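You operate a simulated robot arm through the tools that you are given. There is no shell and no other tool. Be economical: measure what you need, move in short steps, check, and stop when the job is done.

You are at the controls of a simulated robot arm. One attempt, no reset.

Task
Measure laundry liquid to the blue cup's white line and start on quick.
Fine: shut the drawer before the start; the bottle goes back; it ends running.

It is judged by the outcome, as a careful person would: the job done as asked, and still so three seconds after it is handed in. It fails if anything else is knocked over, pushed out of place, dropped, spilled or broken.

Robot
A 7-joint arm with a two-finger parallel gripper, fixed in place. Base frame: the origin is at the foot of the arm, x ahead of it, y to its left, z up. Lengths are in mm, angles in rad, forces in N, time in s.
With the tool pointing down near the work surface it reaches from about 260 to 720 mm from the base axis. Its first joint turns from -2.007 to 2.007 rad. Payload 3.91 kg.
Tool frame: the origin (TCP) lies between the finger pads and is the grasp point; the fingertips stand 30 mm ahead of it; z points along the fingers, y is the line along which they close. Largest opening 110 mm; finger width 20, thickness 10; the body of the gripper, 48 by 112 mm, starts 55 mm behind the TCP.
Orientation is that of the tool frame in the base frame, as [roll, pitch, yaw] about the fixed x, y, z axes, in that order (R = Rz(yaw) Ry(pitch) Rx(roll)). With the fingers straight down and closing along the base's y, the tool's x points along the base's -x, its y along +y and its z along -z.

Tools
- The arm moves only by the tool arm_command. Its argument "plan" is a list of rows, each a list of 7 numbers: the turn, a rotation vector about the base's x, y, z in rad, then the shift along the base's x, y, z in m, then the gripper command, from -1 (shut) to 1 (fully open), values between in proportion. In form: [[rx, ry, rz, tx, ty, tz, jaw], ...]. A call has 1 to 12 rows; each row shifts and turns the commanded pose from where the row before left it. Rows are played at 5 a second. More than 50 mm and 0.15 rad between two rows, or a gripper value outside its range, and nothing of the call is played. A pose out of reach is approached as far as the arm can. The call stops where the force on the tool passes 40 N (or 10 N more than at its start, if that is more) or the arm is blocked; 0.2 s more then pass. Each finger travels about 108 mm/s and halts on what it meets, pressing with about 34 N; the grip force reading is that of the motor and also rises with nothing between the fingers. The clock runs only during rows and for 0.2 s after the last one: add rows that do not move to give the fingers time. The reply holds the time, the measured pose of the TCP, the force on the tool along the base axes, the opening and the grip force, in the units named above and with some noise, and new pictures: "pictures" is both (left out), scene, wrist or none.
- Cameras (640 x 400 px; columns grow to the right, rows downward): "scene" is fixed at [50.1, 500.7, 1289.4]; the picture's right is [-0.57, -0.82, 0.00], its down [-0.36, 0.24, -0.90] and it looks along [0.74, -0.51, -0.43] (base axes); focal length 310 px, centre (320, 200). "wrist" rides on the gripper at [-36, 0, -57] in the tool frame; the picture's right is [0.00, -1.00, 0.00], its down [0.97, 0.00, -0.24] and it looks along [0.24, 0.00, 0.97] (tool axes); focal length 218 px, centre (320, 200). There is no depth. A picture from a camera that has moved, and an enlarged one, comes with that camera's place and axes in the base frame and with its lens.
- raise_lower(by): slides the trunk up (or, below 0, down) by that many mm; the arm rides with it, the base frame stays. It gives what a move gives, with no picture.
- inspect(camera, box): a new picture of the part [left, top, right, bottom] of that camera's present view, enlarged. The clock stands still meanwhile.
- close_job(): hands the job in; it is judged then, once.

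Go step by step. Nothing tells you positions but the pictures and the camera data: compare them with the known pose of the tool, close in by small moves and look again before you grip or let go. The budget is 120 turns and 150 pictures, counting those below and the enlarged ones. Unless the task says otherwise, let go and move clear before handing in, and close with one line.

The tools are called after "Call:" as a command line: name --pt "numbers of a row" for each row, then --argument value for the rest, lists and objects as JSON in quotes. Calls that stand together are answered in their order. arm_command: Moves the arm, as the interface text tells. Its arguments: {"type":"object","properties":{"plan":{"type":"array","items":{"type":"array","items":{"type":"number"}}},"pictures":{"type":"string","enum":["both","scene","wrist","none"]}},"required":["plan"]} The other tools are called the same way: raise_lower (by) slides the trunk up or down; inspect (camera, box) takes an enlarged picture of a part of a camera's view; close_job () hands the job in.

At the start:

```text
time: 0.0
eef_pos: [640.5, 126.1, 1082.2]
tcp_rot: [3.14, -0.002, 3.141]
contact_force: [-0.1, -0.1, 0.3]
finger_gap: 110.0
gripper_force: 0.1
trunk travel left (down, up): [-800.0, 190.0]
```

scene: 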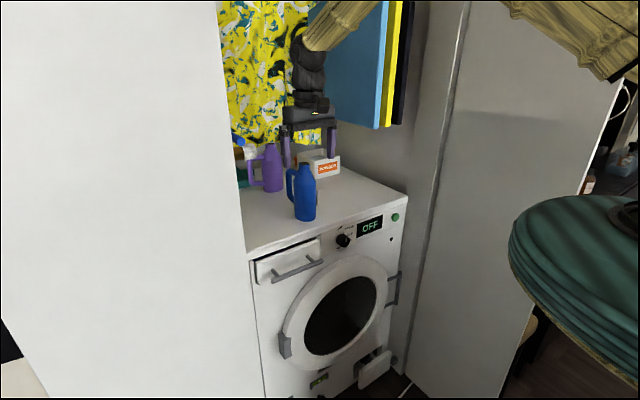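
wrist: 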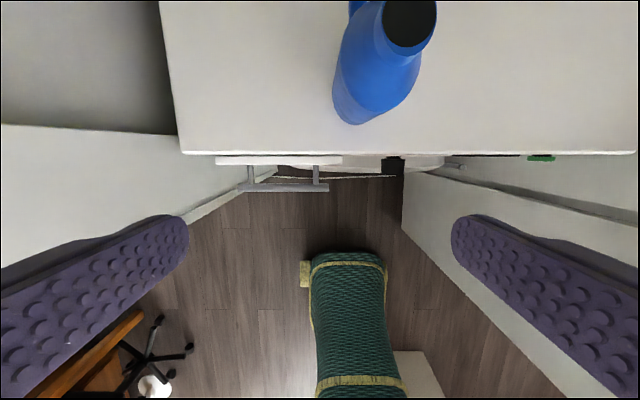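

I see a washing machine with a drawer at upper left, a knob, an OFF display, a green button, a blue and a purple bottle, and a box on top. I'll enlarge the view first.

Call:
inspect --camera "scene" --box '[220, 120, 350, 230]'

Call:
inspect --camera "scene" --box '[240, 190, 420, 300]'

Call:
inspect --camera "scene" --box '[240, 280, 420, 400]'

```text
3.64 times, centred on (285, 175) of scene
camera zoom: at [50.1, 500.7, 1289.4], right [-0.57, -0.82, 0.0], down [-0.36, 0.24, -0.9], along [0.74, -0.51, -0.43], focal length 1127 px, centre (447, 291)
```

zoom: 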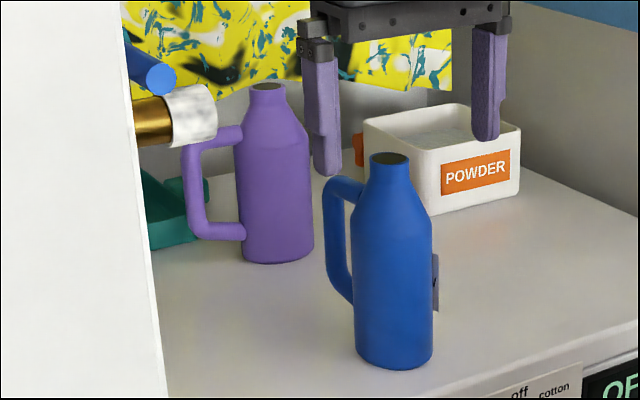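

```text
3.56 times, centred on (330, 245) of scene
camera zoom: at [50.1, 500.7, 1289.4], right [-0.57, -0.82, 0.0], down [-0.36, 0.24, -0.9], along [0.74, -0.51, -0.43], focal length 1102 px, centre (284, 40)
```

zoom: 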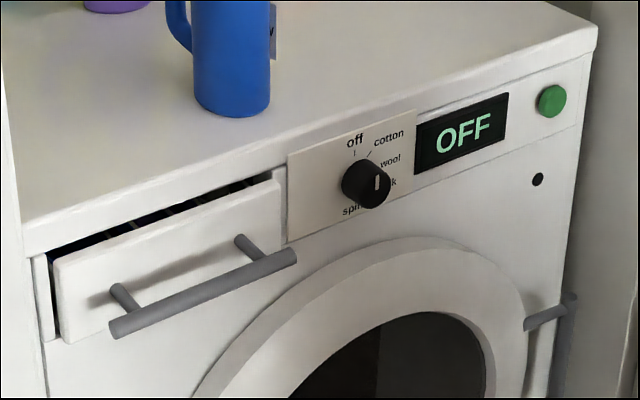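

```text
3.33 times, centred on (330, 340) of scene
camera zoom: at [50.1, 500.7, 1289.4], right [-0.57, -0.82, 0.0], down [-0.36, 0.24, -0.9], along [0.74, -0.51, -0.43], focal length 1033 px, centre (287, -267)
```

zoom: 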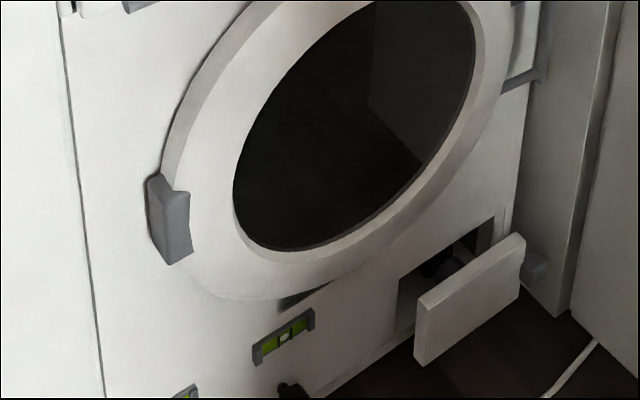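

The machine top is at about z 848, with its front at x about 668. The blue bottle is near (730, 80), and the drawer handle bar is near x 608, z 779, y 107 to 258. I'll tilt the wrist camera forward to read labels and look at the drawer.

Call:
arm_command --pt "0 -0.15 0 -0.04 0 0.01 1" --pt "0 -0.15 0 -0.04 0 0.01 1" --pt "0 -0.15 0 -0.04 0 0.01 1" --pt "0 -0.15 0 -0.04 0 0.01 1" --pt "0 -0.15 0 -0.04 0 0.01 1" --pt "0 -0.15 0 -0.04 0 0.01 1"

```text
time: 1.4
eef_pos: [443.7, 158.2, 1157.6]
tcp_rot: [-3.138, 0.9, -3.142]
contact_force: [-0.5, -0.5, -0.1]
finger_gap: 109.9
gripper_force: 0.1
out of reach, approached as far as the arm can: row 5, 6
trunk travel left (down, up): [-800.0, 190.0]
camera wrist: at [421.2, 156.8, 1220.6], right [0.0, -1.0, 0.0], down [-0.79, 0.0, -0.61], along [0.61, 0.0, -0.79], focal length 218 px, centre (320, 200)
```

scene: 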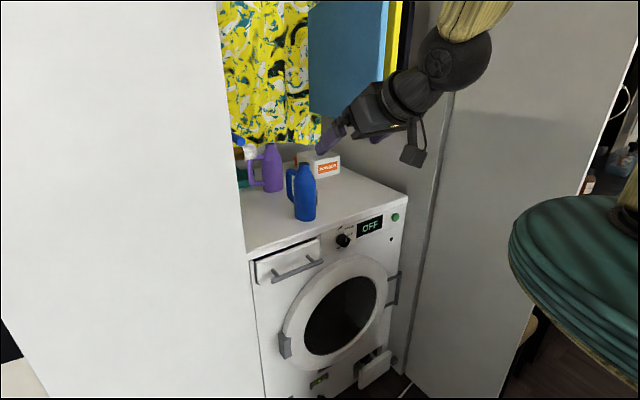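
wrist: 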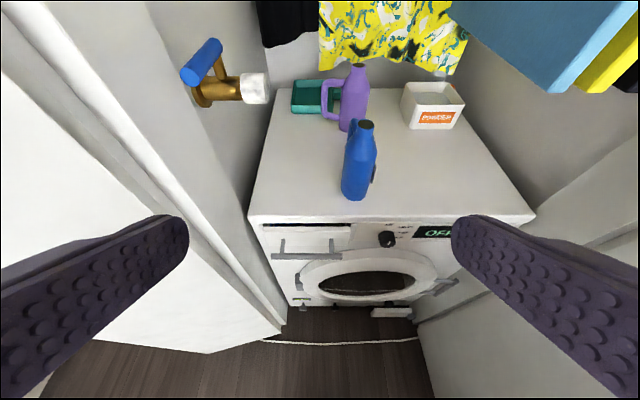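

Good overview; I'll enlarge the bottles and the front panel.

Call:
inspect --camera "wrist" --box '[280, 55, 480, 215]'

Call:
inspect --camera "wrist" --box '[250, 205, 460, 310]'

```text
2.50 times, centred on (380, 135) of wrist
camera zoom: at [421.2, 156.8, 1220.6], right [0.0, -1.0, 0.0], down [-0.79, 0.0, -0.61], along [0.61, 0.0, -0.79], focal length 546 px, centre (170, 362)
```

zoom: 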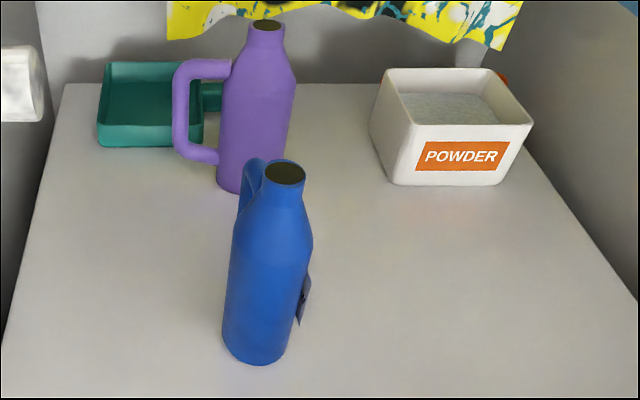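

```text
3.05 times, centred on (355, 258) of wrist
camera zoom: at [421.2, 156.8, 1220.6], right [0.0, -1.0, 0.0], down [-0.79, 0.0, -0.61], along [0.61, 0.0, -0.79], focal length 665 px, centre (213, 25)
```

zoom: 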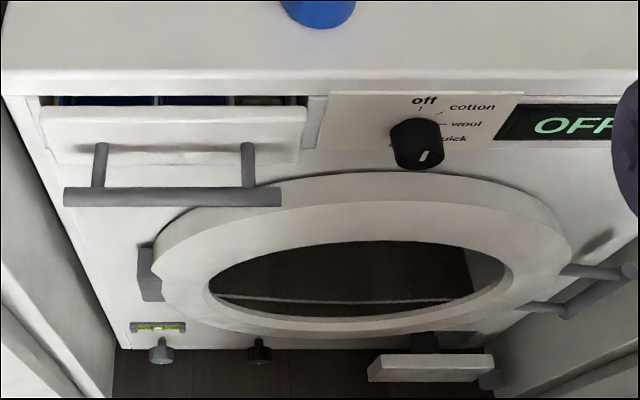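

The bottle labels face to the right (-y), so I'll move the camera right and turn it left to read them.

Call:
arm_command --pt "0 0 0.12 0.01 -0.05 -0.01 1" --pt "0 0 0.12 0.01 -0.05 -0.01 1" --pt "0 0 0.12 0.01 -0.05 -0.01 1" --pt "0 0 0.12 0.01 -0.05 -0.01 1" --pt "0 0 0.12 0.01 -0.05 -0.01 1" --pt "0 0 0.12 0.01 -0.05 -0.01 1" --pt "0 0 0.12 0.0 -0.0 0 1"

```text
refused: row 1 steps farther than a row can; nothing moved
```

The step was just over the limit, so I'll use smaller ones.

Call:
arm_command --pt "0 0 0.12 0.01 -0.04 -0.01 1" --pt "0 0 0.12 0.01 -0.04 -0.01 1" --pt "0 0 0.12 0.01 -0.04 -0.01 1" --pt "0 0 0.12 0.01 -0.04 -0.01 1" --pt "0 0 0.12 0.01 -0.04 -0.01 1" --pt "0 0 0.12 0.01 -0.04 -0.01 1" --pt "0 0 0.12 0.01 -0.04 -0.01 1" --pt "0 0 0 0.0 -0.0 0 1"

```text
time: 3.2
eef_pos: [538.4, -114.5, 1095.5]
tcp_rot: [-3.141, 0.898, -2.302]
contact_force: [-0.4, -0.2, 1.1]
finger_gap: 109.9
gripper_force: 0.1
out of reach, approached as far as the arm can: row 1, 2
trunk travel left (down, up): [-800.0, 190.0]
camera wrist: at [523.4, -132.1, 1157.4], right [0.75, -0.67, 0.0], down [-0.53, -0.59, -0.61], along [0.41, 0.46, -0.79], focal length 218 px, centre (320, 200)
```

scene: 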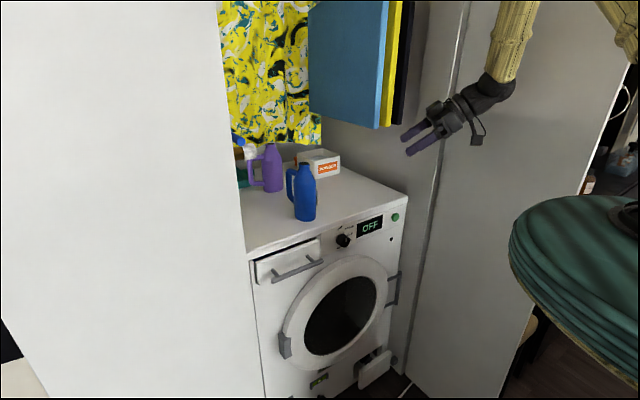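
wrist: 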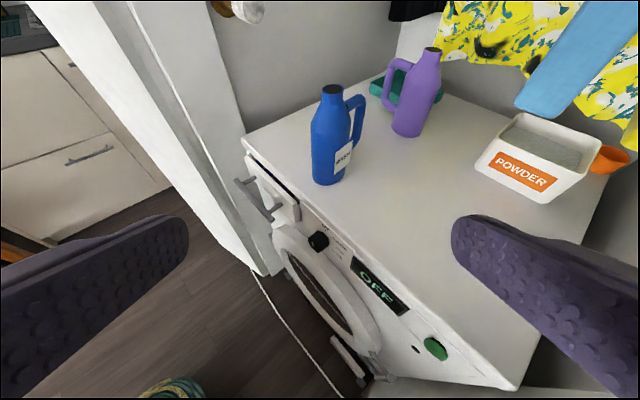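

Call:
inspect --camera "wrist" --box '[300, 70, 400, 190]'

Call:
inspect --camera "wrist" --box '[360, 40, 460, 145]'

```text
3.33 times, centred on (350, 130) of wrist
camera zoom: at [523.4, -132.1, 1157.4], right [0.75, -0.67, 0.0], down [-0.53, -0.59, -0.61], along [0.41, 0.46, -0.79], focal length 728 px, centre (220, 433)
```

zoom: 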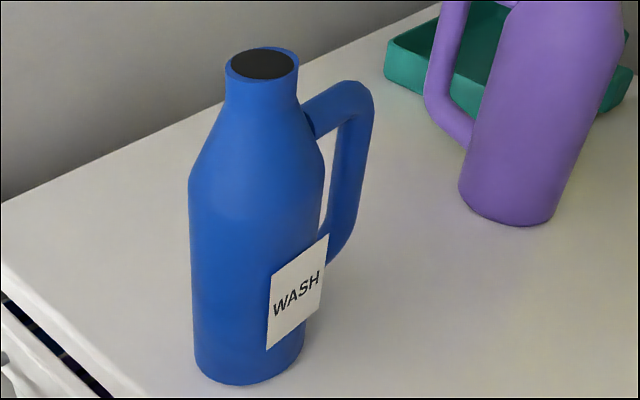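

```text
3.81 times, centred on (410, 92) of wrist
camera zoom: at [523.4, -132.1, 1157.4], right [0.75, -0.67, 0.0], down [-0.53, -0.59, -0.61], along [0.41, 0.46, -0.79], focal length 832 px, centre (-23, 610)
```

zoom: 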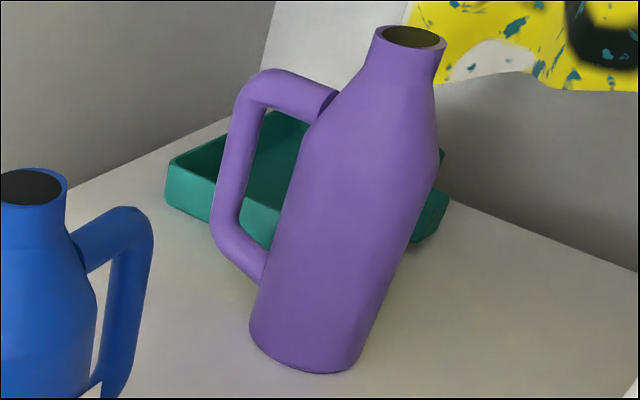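

The blue bottle is labelled WASH, so it is the laundry liquid, and it stands at about (732, 77). The drawer has coloured compartments, so next I point the gripper down above the handle with the fingers closing along x.

Call:
arm_command --pt "-0.112 0.1 0 0.006 0.027 -0.008 -0.345" --pt "-0.112 0.1 0 0.006 0.027 -0.008 -0.345" --pt "-0.112 0.1 0 0.006 0.027 -0.008 -0.345" --pt "-0.112 0.1 0 0.006 0.027 -0.008 -0.345" --pt "-0.112 0.1 0 0.006 0.027 -0.008 -0.345" --pt "-0.112 0.1 0 0.006 0.027 -0.008 -0.345" --pt "0 0 0.147 0.006 0.027 -0.008 -0.345" --pt "0 0 0.147 0.006 0.027 -0.008 -0.345" --pt "0 0 0.147 0.006 0.027 -0.008 -0.345" --pt "0 0 0.147 0.006 0.027 -0.008 -0.345" --pt "0 0 0.147 0.006 0.027 -0.008 -0.345" --pt "0 0 0 0 0 0 -0.345"

```text
time: 5.8
eef_pos: [604.3, 183.0, 1005.5]
tcp_rot: [3.141, -0.002, -1.562]
contact_force: [0.0, 0.3, -0.8]
finger_gap: 36.1
gripper_force: 0.0
trunk travel left (down, up): [-800.0, 190.0]
camera wrist: at [604.7, 217.7, 1061.1], right [1.0, 0.01, 0.0], down [0.01, -0.97, 0.24], along [0.0, -0.24, -0.97], focal length 218 px, centre (320, 200)
```

scene: 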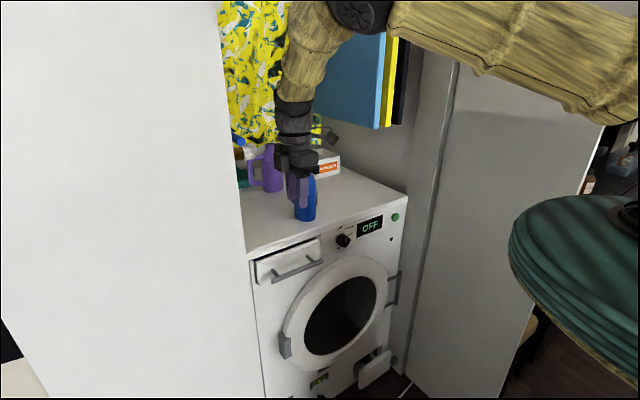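
wrist: 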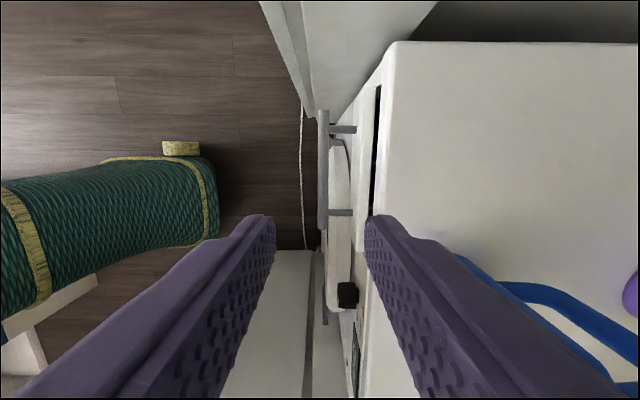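

The bar is at x about 608 with its posts at y 131 and 239, so y 183 is centred between them. I'll descend onto the bar.

Call:
arm_command --pt "0 0 0 0.004 0 -0.04 -0.345" --pt "0 0 0 0 0 -0.04 -0.345" --pt "0 0 0 0 0 -0.04 -0.345" --pt "0 0 0 0 0 -0.035 -0.345" --pt "0 0 0 0 0 0 -0.345"

```text
time: 7.0
eef_pos: [609.2, 182.8, 851.6]
tcp_rot: [-3.141, -0.002, -1.566]
contact_force: [-0.9, -0.3, 0.0]
finger_gap: 36.2
gripper_force: 0.0
trunk travel left (down, up): [-800.0, 190.0]
camera wrist: at [609.1, 217.7, 906.2], right [1.0, 0.01, 0.0], down [0.0, -0.97, 0.24], along [0.0, -0.24, -0.97], focal length 218 px, centre (320, 200)
```

scene: 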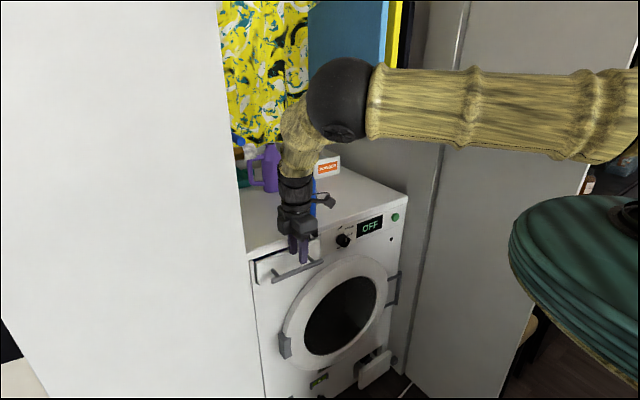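
wrist: 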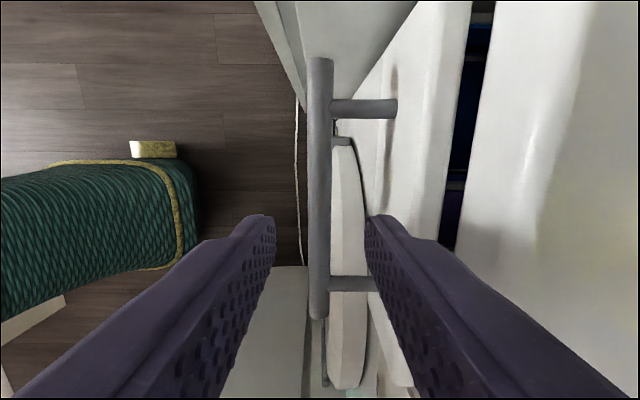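

The bar is centred between the fingers. I'll go down and grip it.

Call:
arm_command --pt "0 0 0 0 0 -0.03 -0.345" --pt "0 0 0 0 0 -0.03 -0.345" --pt "0 0 0 0 0 0 -0.345" --pt "0 0 0 0 0 0 -1" --pt "0 0 0 0 0 0 -1" --pictures "wrist"

```text
time: 8.2
eef_pos: [610.0, 182.9, 790.3]
tcp_rot: [-3.141, -0.001, -1.566]
contact_force: [0.2, -0.4, 0.3]
finger_gap: 13.5
gripper_force: 44.6
trunk travel left (down, up): [-800.0, 190.0]
camera wrist: at [608.5, 218.4, 846.1], right [1.0, 0.0, 0.0], down [0.0, -0.97, 0.24], along [0.0, -0.24, -0.97], focal length 218 px, centre (320, 200)
```

wrist: 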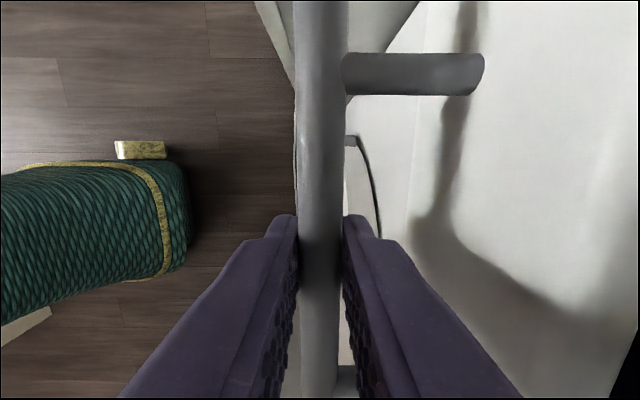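

The bar is gripped with a 13.5 mm gap, so I'll pull the drawer out gently.

Call:
arm_command --pt "0 0 0 -0.015 0 0 -1" --pt "0 0 0 -0.02 0 0 -1" --pt "0 0 0 -0.02 0 0 -1" --pt "0 0 0 -0.02 0 0 -1" --pt "0 0 0 -0.02 0 0 -1" --pt "0 0 0 0 0 0 -1"

```text
time: 9.6
eef_pos: [513.0, 183.0, 791.2]
tcp_rot: [-3.141, -0.001, -1.566]
contact_force: [-1.6, 4.9, 0.6]
finger_gap: 13.4
gripper_force: 44.9
trunk travel left (down, up): [-800.0, 190.0]
camera wrist: at [512.4, 218.3, 846.1], right [1.0, 0.01, 0.0], down [0.01, -0.97, 0.24], along [0.0, -0.24, -0.97], focal length 218 px, centre (320, 200)
```

scene: 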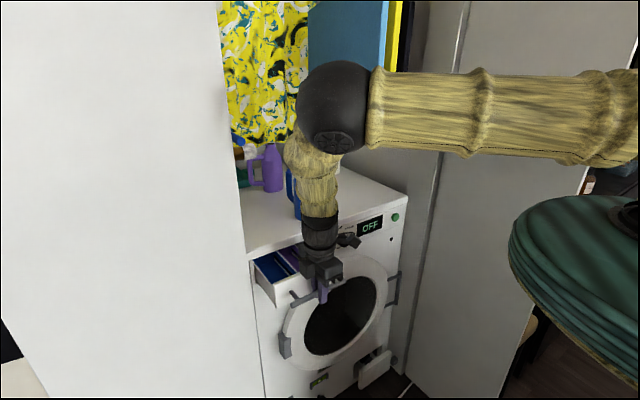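
wrist: 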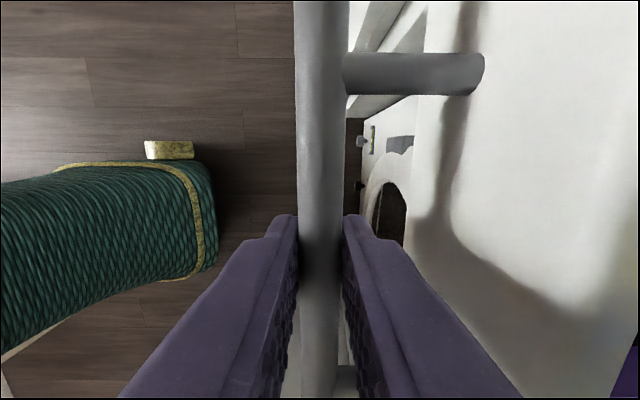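

The drawer slides freely. I'll pull a little more.

Call:
arm_command --pt "0 0 0 -0.015 0 0 -1" --pt "0 0 0 -0.015 0 0 -1" --pt "0 0 0 0 0 0 -1" --pt "0 0 0 0 0 0 -0.345" --pt "0 0 0 0 0 0 -0.345" --pictures "none"

Call:
arm_command --pt "0 0 0 0 0 0.04 -0.345" --pt "0 0 0 0 0 0.04 -0.345" --pt "0 0 0 0.02 0 0.04 -0.345" --pt "0 0 0 0.03 0 0.04 -0.345" --pt "0 0 0 0.03 0 0.04 -0.345" --pt "0 0 0 0.03 0 0.0 -0.345" --pt "0 0 0 0 0 0 -0.345"

```text
time: 10.8
eef_pos: [484.1, 181.6, 790.3]
tcp_rot: [3.141, -0.002, -1.566]
contact_force: [-0.1, -0.2, -1.0]
finger_gap: 36.1
gripper_force: 0.0
trunk travel left (down, up): [-800.0, 190.0]
```

```text
time: 12.4
eef_pos: [592.7, 182.1, 991.3]
tcp_rot: [-3.139, -0.002, -1.564]
contact_force: [0.5, -0.1, -0.4]
finger_gap: 35.8
gripper_force: 0.1
trunk travel left (down, up): [-800.0, 190.0]
camera wrist: at [592.7, 216.8, 1048.0], right [1.0, 0.0, 0.0], down [0.0, -0.97, 0.24], along [0.0, -0.24, -0.97], focal length 218 px, centre (320, 200)
```

scene: 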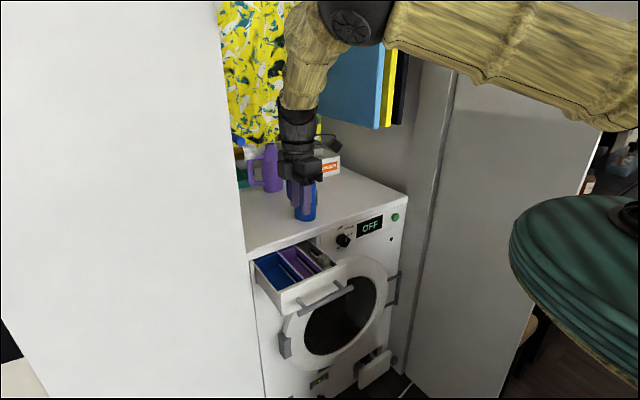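
wrist: 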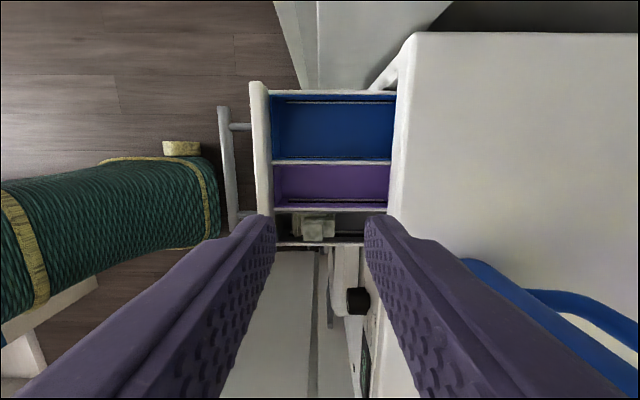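

Call:
inspect --camera "wrist" --box '[245, 75, 405, 175]'

Call:
inspect --camera "scene" --box '[240, 230, 350, 310]'

```text
4.00 times, centred on (325, 125) of wrist
camera zoom: at [592.7, 216.8, 1048.0], right [1.0, 0.0, 0.0], down [0.0, -0.97, 0.24], along [0.0, -0.24, -0.97], focal length 873 px, centre (300, 500)
```

zoom: 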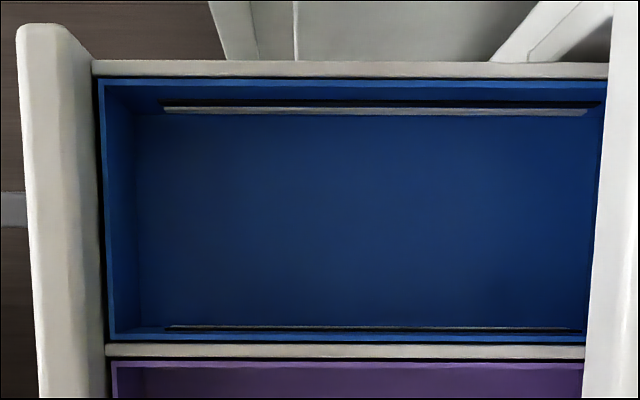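

```text
5.00 times, centred on (295, 270) of scene
camera zoom: at [50.1, 500.7, 1289.4], right [-0.57, -0.82, 0.0], down [-0.36, 0.24, -0.9], along [0.74, -0.51, -0.43], focal length 1550 px, centre (445, -150)
```

zoom: 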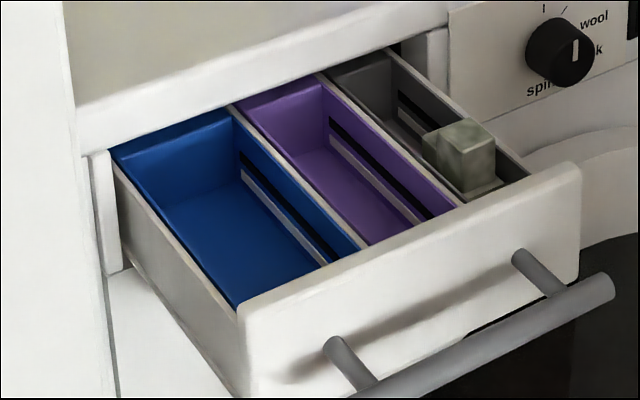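

The blue cup spans about x 545–668 and y 202–265. It has a white line part-way up its wall with a black line above. Before grasping, I'll turn the tool to point forward and test that the pouring pose can be reached.

Call:
arm_command --pt "0.0806 -0.0806 -0.0806 -0.006 -0.003 0 -0.345" --pt "0.0806 -0.0806 -0.0806 -0.006 -0.003 0 -0.345" --pt "0.0806 -0.0806 -0.0806 -0.006 -0.003 0 -0.345" --pt "0.0806 -0.0806 -0.0806 -0.006 -0.003 0 0" --pt "0.0806 -0.0806 -0.0806 -0.006 -0.003 0 0" --pt "0.0806 -0.0806 -0.0806 -0.006 -0.003 0 0" --pt "0.0806 -0.0806 -0.0806 -0.006 -0.003 0 0" --pt "0.0806 -0.0806 -0.0806 -0.006 -0.003 0 0" --pt "0.0806 -0.0806 -0.0806 -0.006 -0.003 0 0" --pt "0.0806 -0.0806 -0.0806 -0.006 -0.003 0 0" --pt "0.0806 -0.0806 -0.0806 -0.006 -0.003 0 0" --pt "0.0806 -0.0806 -0.0806 -0.006 -0.003 0 0" --pictures "none"

Call:
arm_command --pt "0.0806 -0.0806 -0.0806 0 0 0 0" --pt "0.0806 -0.0806 -0.0806 0 0 0 0" --pt "0.0806 -0.0806 -0.0806 0 0 0 0" --pt "0 0 0 0 0 0 0"

```text
time: 15.0
eef_pos: [522.6, 147.2, 990.5]
tcp_rot: [-2.465, 1.227, -2.224]
contact_force: [0.1, 0.3, 0.5]
finger_gap: 55.0
gripper_force: 0.2
trunk travel left (down, up): [-800.0, 190.0]
```

```text
time: 16.0
eef_pos: [522.0, 146.7, 989.8]
tcp_rot: [-1.572, 1.568, -1.577]
contact_force: [0.3, -0.3, 0.0]
finger_gap: 54.7
gripper_force: 0.0
trunk travel left (down, up): [-800.0, 190.0]
camera wrist: at [465.1, 145.8, 1025.4], right [0.0, -1.0, 0.0], down [-0.24, 0.0, -0.97], along [0.97, 0.0, -0.24], focal length 218 px, centre (320, 200)
```

scene: 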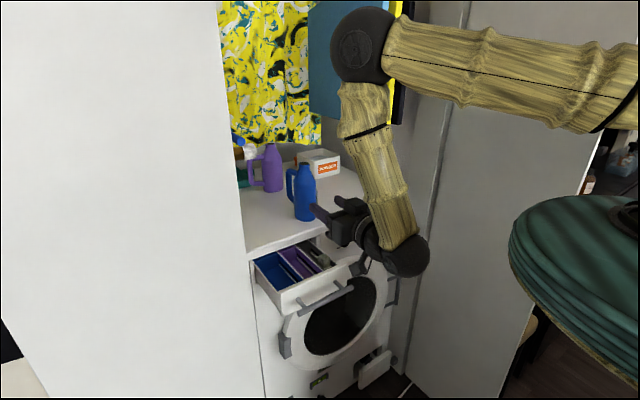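
wrist: 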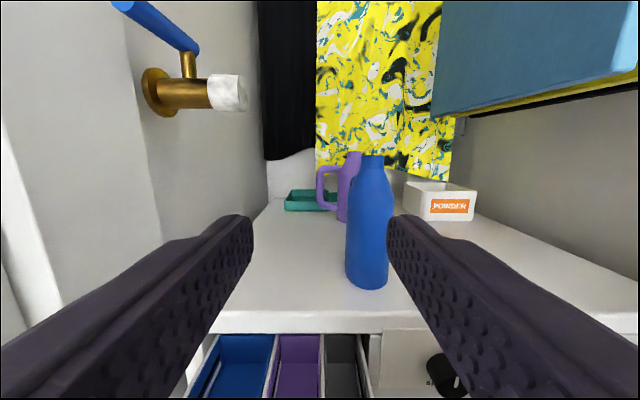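

The forward pose works. Now I'll test the roll at the pouring location.

Call:
arm_command --pt "-0.15 0 0 0.02 -0.002 -0.014 0" --pt "-0.15 0 0 0.02 -0.002 -0.014 0" --pt "-0.15 0 0 0.02 -0.002 -0.014 0" --pt "-0.15 0 0 0.02 -0.001 -0.014 0" --pt "-0.15 0 0 0.004 0 -0.014 0" --pt "-0.15 0 0 0 0 0 0" --pt "-0.15 0 0 0 0 0 0" --pt "-0.15 0 0 0 0 0 0" --pt "-0.15 0 0 0 0 0 0" --pt "-0.15 0 0 0 0 0 0" --pt "-0.15 0 0 0 0 0 0" --pt "-0.15 0 0 0 0 0 0"

```text
time: 18.6
eef_pos: [605.4, 139.7, 920.6]
tcp_rot: [-1.569, -0.237, -1.574]
contact_force: [0.2, -0.3, -0.2]
finger_gap: 55.0
gripper_force: 0.2
trunk travel left (down, up): [-800.0, 190.0]
camera wrist: at [548.8, 173.6, 911.1], right [0.0, 0.23, 0.97], down [-0.24, -0.94, 0.23], along [0.97, -0.23, 0.06], focal length 218 px, centre (320, 200)
```

scene: 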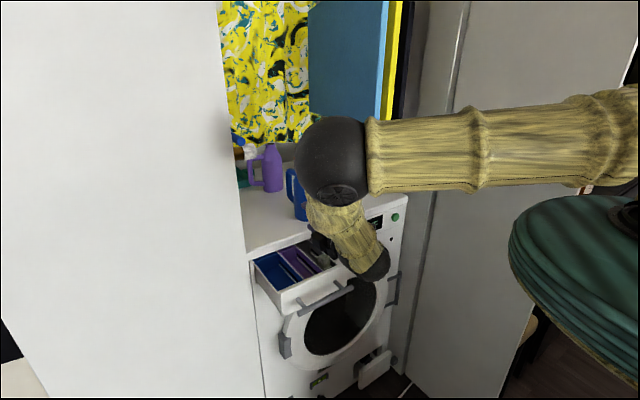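
wrist: 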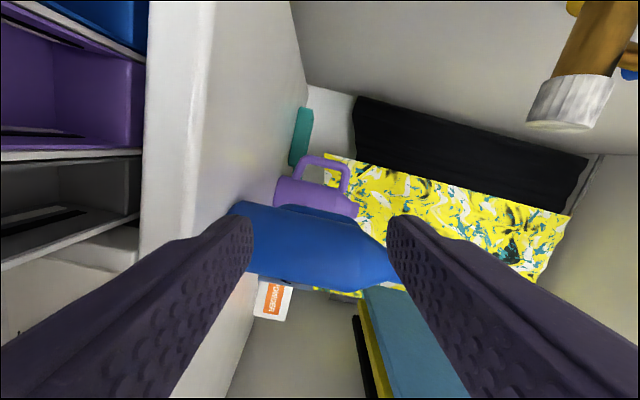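

The pour pose is reachable, and the scene camera still sees the blue cup. I'll roll back and line up with the bottle.

Call:
arm_command --pt "0.15 0 0 -0.005 -0.005 0 0" --pt "0.15 0 0 -0.005 -0.005 0 0" --pt "0.15 0 0 -0.005 -0.005 0 0" --pt "0.15 0 0 -0.005 -0.005 0 0.3" --pt "0.15 0 0 -0.005 -0.005 0 0.8" --pt "0.15 0 0 -0.005 -0.005 0 0.8" --pt "0.15 0 0 -0.005 -0.006 0 0.8" --pt "0.15 0 0 -0.005 -0.006 0 0.8" --pt "0.15 0 0 0 -0.006 0 0.8" --pt "0.15 0 0 0 -0.005 0 0.8" --pt "0.15 0 0 0 -0.005 0 0.8" --pt "0.15 0 0 0 -0.005 0 0.8"

```text
time: 21.2
eef_pos: [565.8, 77.0, 920.4]
tcp_rot: [-2.251, 1.569, -2.254]
contact_force: [-0.9, -0.6, 0.2]
finger_gap: 98.8
gripper_force: 0.2
trunk travel left (down, up): [-800.0, 190.0]
camera wrist: at [509.2, 75.4, 955.5], right [0.0, -1.0, 0.0], down [-0.24, 0.0, -0.97], along [0.97, 0.0, -0.24], focal length 218 px, centre (320, 200)
```

scene: 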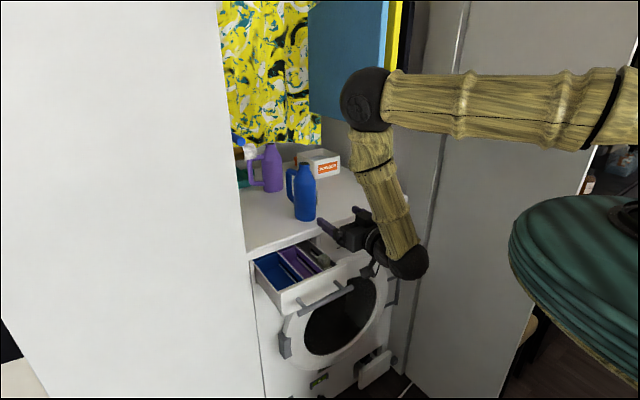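
wrist: 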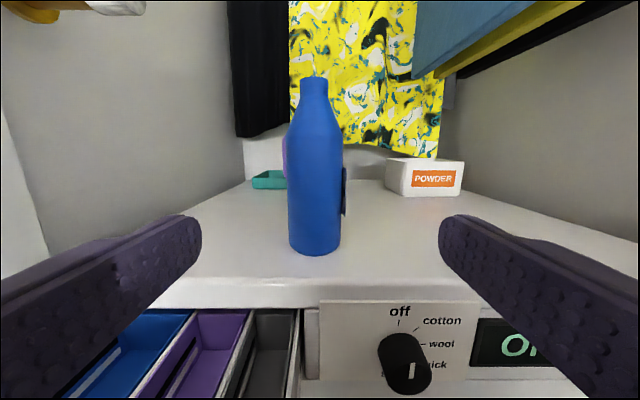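

The bottle is centred at y about 80 and its label spans z 884–935. I'll grip just above the label at z 948.

Call:
arm_command --pt "0 0 0 0 0.003 0.027 0.8" --pt "0 0 0 0.04 0 0 0.8" --pt "0 0 0 0.04 0 0 0.8" --pt "0 0 0 0.035 0 0 0.8" --pt "0 0 0 0 0 0 0.8"

```text
time: 22.4
eef_pos: [681.4, 78.7, 947.6]
tcp_rot: [-1.83, 1.566, -1.832]
contact_force: [-0.7, 0.2, 0.6]
finger_gap: 98.7
gripper_force: 0.1
trunk travel left (down, up): [-800.0, 190.0]
camera wrist: at [623.8, 77.9, 982.9], right [0.0, -1.0, 0.01], down [-0.24, 0.0, -0.97], along [0.97, 0.0, -0.24], focal length 218 px, centre (320, 200)
```

scene: 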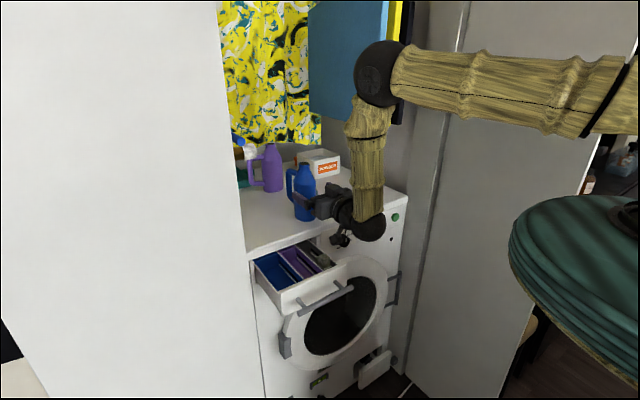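
wrist: 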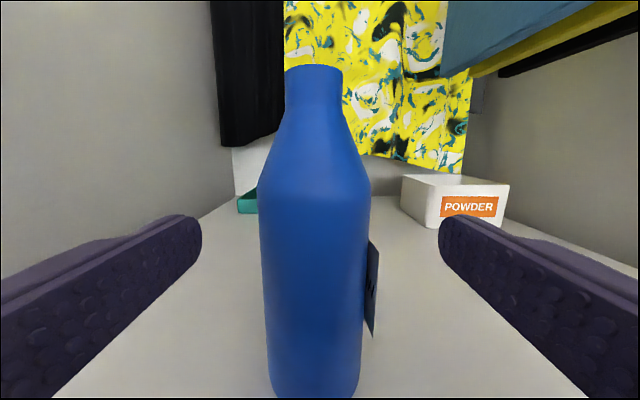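

Everything lines up, with the shoulder at about z 961 and the label top at about 938. I'll advance and close.

Call:
arm_command --pt "0 0 0 0.026 0.002 0.002 0.8" --pt "0 0 0 0.025 0 0 0.8" --pt "0 0 0 0 0 0 0.8" --pt "0 0 0 0 0 0 0.3" --pt "0 0 0 0 0 0 -0.2" --pt "0 0 0 0 0 0 -0.2"

```text
time: 23.8
eef_pos: [731.7, 80.4, 949.0]
tcp_rot: [-1.884, 1.567, -1.884]
contact_force: [1.2, 1.1, 0.1]
finger_gap: 58.0
gripper_force: 34.1
trunk travel left (down, up): [-800.0, 190.0]
camera wrist: at [674.6, 80.5, 984.2], right [0.0, -1.0, 0.0], down [-0.24, 0.0, -0.97], along [0.97, 0.0, -0.24], focal length 218 px, centre (320, 200)
```

scene: 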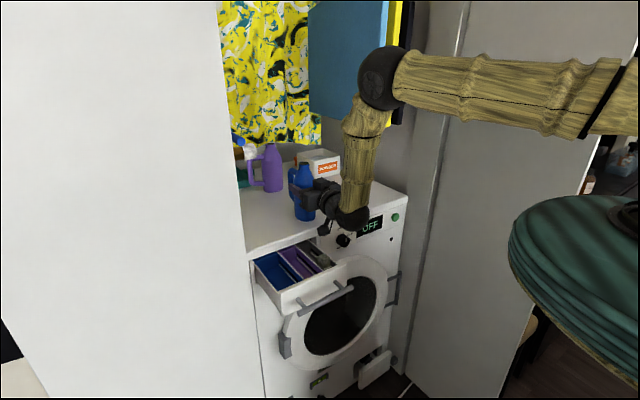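
wrist: 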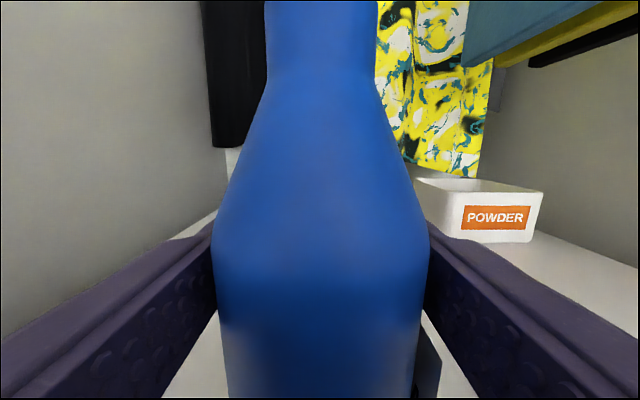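

The bottle is held at 58 mm. I'll lift it smoothly and carry it upright to beside the blue cup.

Call:
arm_command --pt "0 0 0 0 0 0 -1" --pt "0 0 0 0 0 0.01 -1" --pt "0 0 0 0 0 0.02 -1" --pt "0 0 0 0 0 0.02 -1" --pt "0 0 0 -0.01 0.007 0.01 -1" --pt "0 0 0 -0.02 0.014 0 -1" --pt "0 0 0 -0.02 0.014 0 -1" --pt "0 0 0 -0.02 0.014 0 -1" --pt "0 0 0 -0.02 0.014 0 -1" --pt "0 0 0 -0.02 0.014 0 -1" --pt "0 0 0 -0.016 0.007 0 -1" --pt "0 0 0 0 0 0 -1"

```text
time: 26.4
eef_pos: [604.8, 165.5, 1009.7]
tcp_rot: [-1.951, 1.566, -1.953]
contact_force: [-0.5, 0.8, -3.9]
finger_gap: 57.8
gripper_force: 34.2
trunk travel left (down, up): [-800.0, 190.0]
camera wrist: at [548.8, 164.6, 1044.3], right [0.0, -1.0, 0.0], down [-0.24, 0.0, -0.97], along [0.97, 0.0, -0.24], focal length 218 px, centre (320, 200)
```

scene: 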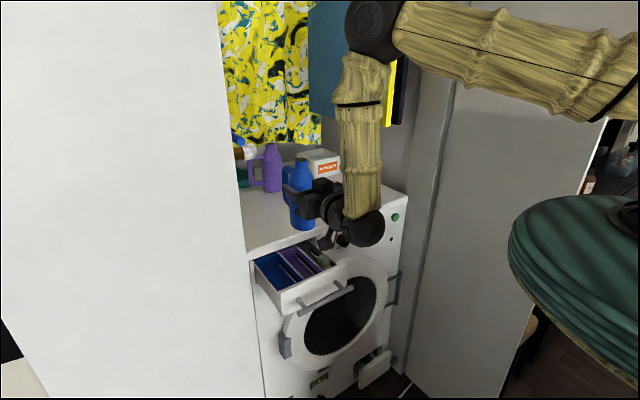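
wrist: 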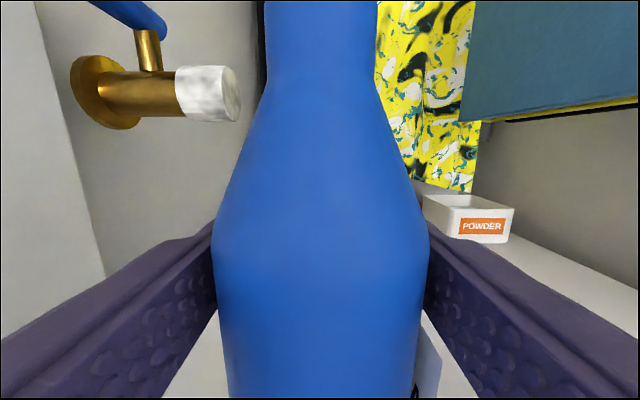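

The bottle is upright beside the cup. I'll tilt in stages while lowering, and check for flow.

Call:
arm_command --pt "-0.14 0 0 0 0 -0.01 -1" --pt "-0.14 0 0 0 0 -0.01 -1" --pt "-0.14 0 0 0 0 -0.015 -1" --pt "-0.14 0 0 0 0 -0.015 -1" --pt "-0.14 0 0 0 0 -0.015 -1" --pt "0 0 0 0 0 0 -1"

```text
time: 27.8
eef_pos: [607.8, 165.1, 943.8]
tcp_rot: [-1.573, 0.864, -1.575]
contact_force: [-0.6, 0.1, -4.1]
finger_gap: 58.0
gripper_force: 34.1
trunk travel left (down, up): [-800.0, 190.0]
camera wrist: at [549.3, 188.3, 970.2], right [0.0, -0.76, 0.65], down [-0.24, -0.63, -0.74], along [0.97, -0.16, -0.18], focal length 218 px, centre (320, 200)
```

scene: 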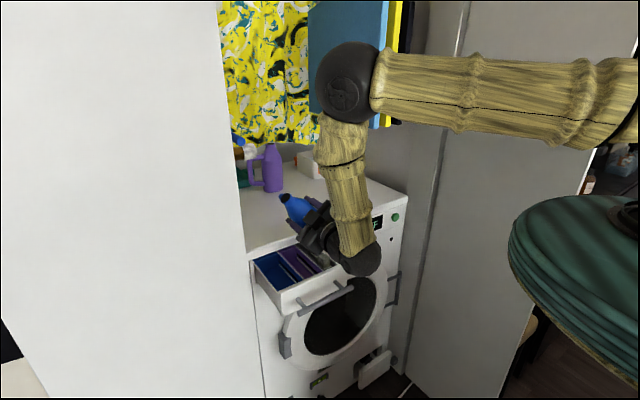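
wrist: 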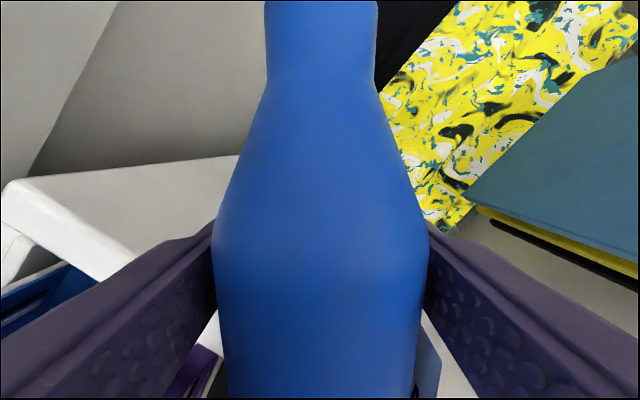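

No flow at 0.7 rad. I'll tilt further and lower.

Call:
arm_command --pt "-0.12 0 0 0 0 -0.01 -1" --pt "-0.12 0 0 0 0 -0.01 -1" --pt "-0.12 0 0 0 0 -0.01 -1" --pt "0 0 0 0 0 0 -1" --pictures "scene"

Call:
inspect --camera "scene" --box '[240, 190, 350, 310]'

```text
time: 28.8
eef_pos: [605.7, 164.8, 914.9]
tcp_rot: [-1.571, 0.505, -1.573]
contact_force: [-0.5, 0.1, -4.3]
finger_gap: 57.8
gripper_force: 34.2
trunk travel left (down, up): [-800.0, 190.0]
```

scene: 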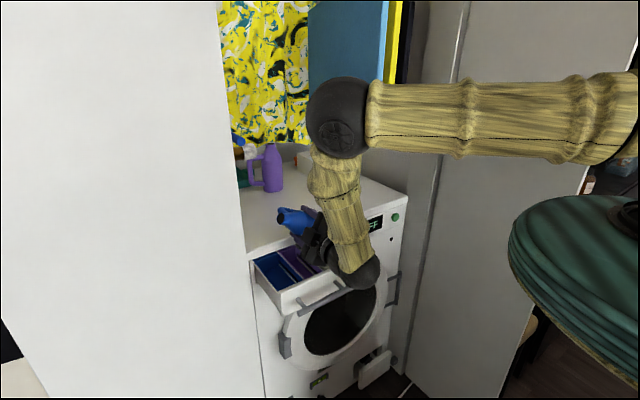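

```text
3.33 times, centred on (295, 250) of scene
camera zoom: at [50.1, 500.7, 1289.4], right [-0.57, -0.82, 0.0], down [-0.36, 0.24, -0.9], along [0.74, -0.51, -0.43], focal length 1033 px, centre (403, 33)
```

zoom: 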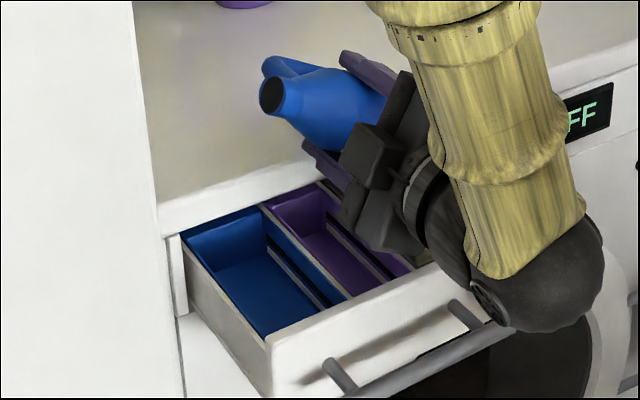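

I have a clear view of the cup. I'll continue to about 1.3 rad and lower a bit.

Call:
arm_command --pt "-0.08 0 0 0 -0.002 -0.008 -1" --pt "-0.08 0 0 0 -0.002 -0.008 -1" --pt "-0.08 0 0 0 0 -0.004 -1" --pt "0 0 0 0 0 0 -1" --pictures "none"

Call:
inspect --camera "scene" --box '[240, 190, 350, 310]'

```text
time: 29.8
eef_pos: [605.8, 161.5, 893.5]
tcp_rot: [-1.573, 0.266, -1.573]
contact_force: [0.5, -0.5, -5.1]
finger_gap: 58.0
gripper_force: 33.5
trunk travel left (down, up): [-800.0, 190.0]
```

```text
3.33 times, centred on (295, 250) of scene
camera zoom: at [50.1, 500.7, 1289.4], right [-0.57, -0.82, 0.0], down [-0.36, 0.24, -0.9], along [0.74, -0.51, -0.43], focal length 1033 px, centre (403, 33)
```

zoom: 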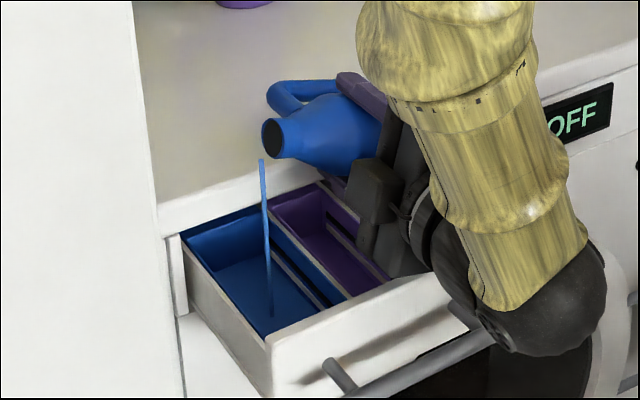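

The stream has started and falls at about (597, 242), inside the cup. I'll hold and watch the level.

Call:
arm_command --pt "0 0 0 0 -0.004 0 -1" --pt "0 0 0 0 0 0 -1" --pictures "none"

Call:
inspect --camera "scene" --box '[255, 225, 325, 310]'

```text
time: 30.4
eef_pos: [607.1, 156.5, 893.5]
tcp_rot: [-1.57, 0.265, -1.571]
contact_force: [0.1, -0.1, -4.1]
finger_gap: 57.8
gripper_force: 34.2
trunk travel left (down, up): [-800.0, 190.0]
```

```text
4.71 times, centred on (290, 268) of scene
camera zoom: at [50.1, 500.7, 1289.4], right [-0.57, -0.82, 0.0], down [-0.36, 0.24, -0.9], along [0.74, -0.51, -0.43], focal length 1458 px, centre (461, -118)
```

zoom: 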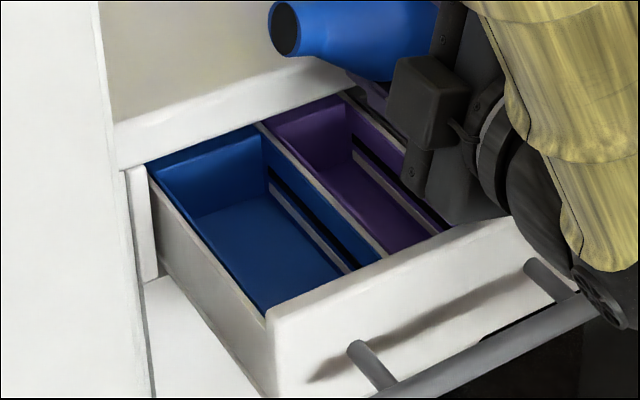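

The flow stopped by itself at this tilt, so tilt controls the amount. The level is still near the cup floor, so I'll tilt a little more.

Call:
arm_command --pt "-0.05 0 0 0 0 0 -1" --pt "0 0 0 0 0 0 -1" --pt "0 0 0 0 0 0 -1" --pt "0 0 0 0 0 0 -1" --pictures "none"

Call:
inspect --camera "scene" --box '[255, 225, 325, 310]'

```text
time: 31.4
eef_pos: [605.7, 157.8, 893.8]
tcp_rot: [-1.569, 0.216, -1.574]
contact_force: [-0.8, 0.2, -4.6]
finger_gap: 58.1
gripper_force: 34.4
trunk travel left (down, up): [-800.0, 190.0]
```

```text
4.71 times, centred on (290, 268) of scene
camera zoom: at [50.1, 500.7, 1289.4], right [-0.57, -0.82, 0.0], down [-0.36, 0.24, -0.9], along [0.74, -0.51, -0.43], focal length 1458 px, centre (461, -118)
```

zoom: 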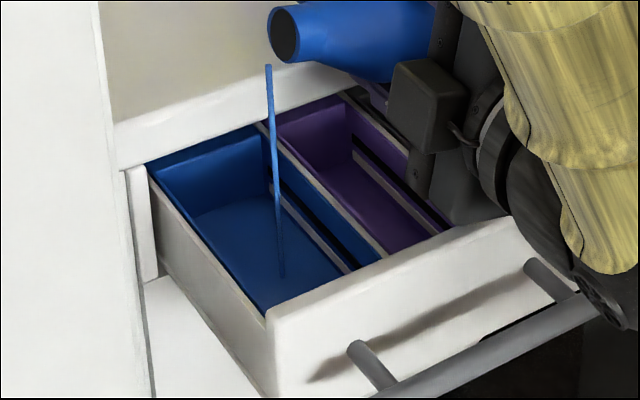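

The stream is flowing into the cup, so I'll hold and re-check.

Call:
arm_command --pt "0 0 0 0 0 0 -1" --pt "0 0 0 0 0 0 -1" --pt "0 0 0 0 0 0 -1" --pictures "none"

Call:
inspect --camera "scene" --box '[255, 225, 325, 310]'

```text
time: 32.2
eef_pos: [605.9, 158.7, 894.2]
tcp_rot: [-1.572, 0.217, -1.572]
contact_force: [0.1, -0.5, -4.5]
finger_gap: 57.8
gripper_force: 34.2
trunk travel left (down, up): [-800.0, 190.0]
```

```text
4.71 times, centred on (290, 268) of scene
camera zoom: at [50.1, 500.7, 1289.4], right [-0.57, -0.82, 0.0], down [-0.36, 0.24, -0.9], along [0.74, -0.51, -0.43], focal length 1458 px, centre (461, -118)
```

zoom: 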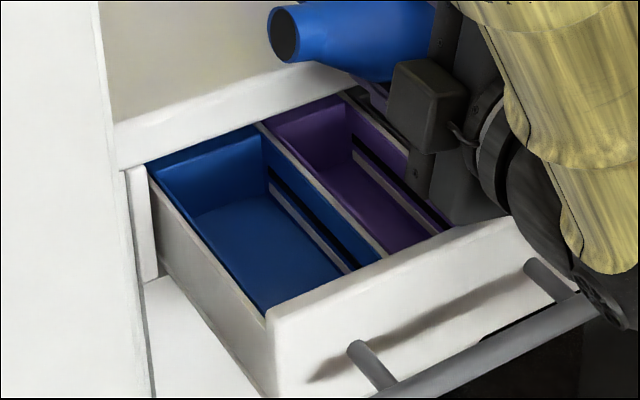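

Call:
inspect --camera "scene" --box '[290, 250, 334, 285]'

Call:
inspect --camera "scene" --box '[280, 248, 335, 292]'

```text
11.43 times, centred on (312, 268) of scene
camera zoom: at [50.1, 500.7, 1289.4], right [-0.57, -0.82, 0.0], down [-0.36, 0.24, -0.9], along [0.74, -0.51, -0.43], focal length 3542 px, centre (411, -571)
```

zoom: 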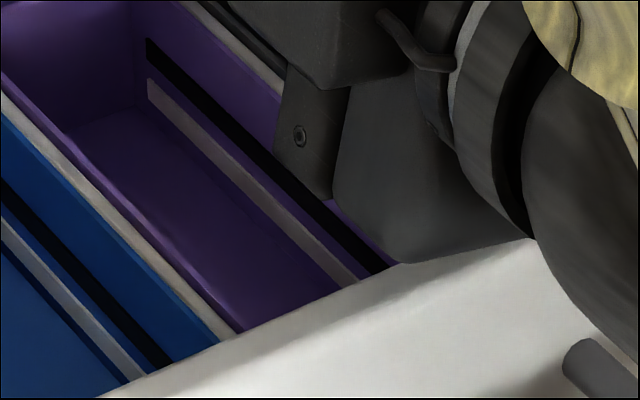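

```text
9.09 times, centred on (308, 270) of scene
camera zoom: at [50.1, 500.7, 1289.4], right [-0.57, -0.82, 0.0], down [-0.36, 0.24, -0.9], along [0.74, -0.51, -0.43], focal length 2818 px, centre (434, -436)
```

zoom: 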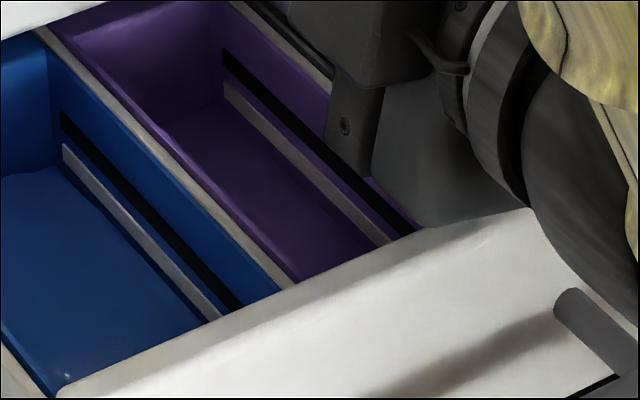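

The surface now sits just below the white line, with a thin dark gap between. I'll tilt very slightly more.

Call:
arm_command --pt "-0.025 0 0 0 0 0 -1" --pt "0 0 0 0 0 0 -1" --pt "0 0 0 0 0 0 -1" --pt "0 0 0 0 0 0 -1" --pt "0 0 0 0 0 0 -1" --pt "0 0 0 0 0 0 -1" --pictures "none"

Call:
inspect --camera "scene" --box '[265, 240, 320, 284]'

```text
time: 33.6
eef_pos: [606.5, 157.6, 894.3]
tcp_rot: [-1.571, 0.192, -1.571]
contact_force: [0.4, -0.3, -3.7]
finger_gap: 57.8
gripper_force: 33.7
trunk travel left (down, up): [-800.0, 190.0]
```

```text
9.09 times, centred on (292, 262) of scene
camera zoom: at [50.1, 500.7, 1289.4], right [-0.57, -0.82, 0.0], down [-0.36, 0.24, -0.9], along [0.74, -0.51, -0.43], focal length 2818 px, centre (570, -364)
```

zoom: 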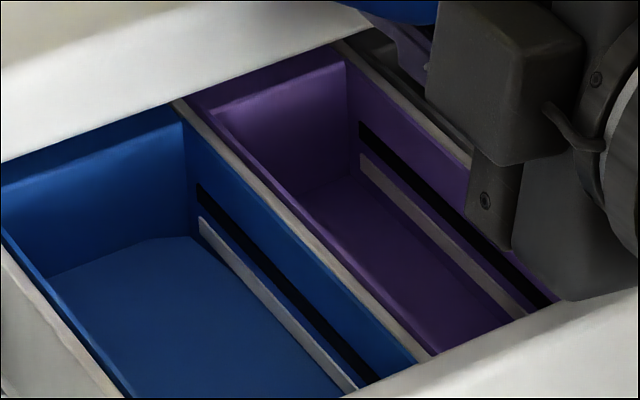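

Call:
inspect --camera "scene" --box '[278, 248, 306, 284]'

```text
11.11 times, centred on (292, 266) of scene
camera zoom: at [50.1, 500.7, 1289.4], right [-0.57, -0.82, 0.0], down [-0.36, 0.24, -0.9], along [0.74, -0.51, -0.43], focal length 3444 px, centre (631, -533)
```

zoom: 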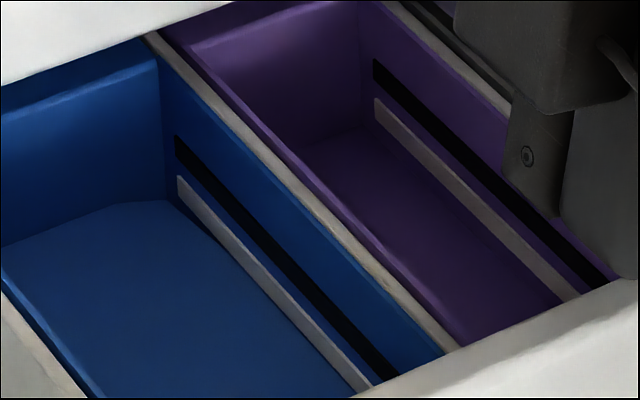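

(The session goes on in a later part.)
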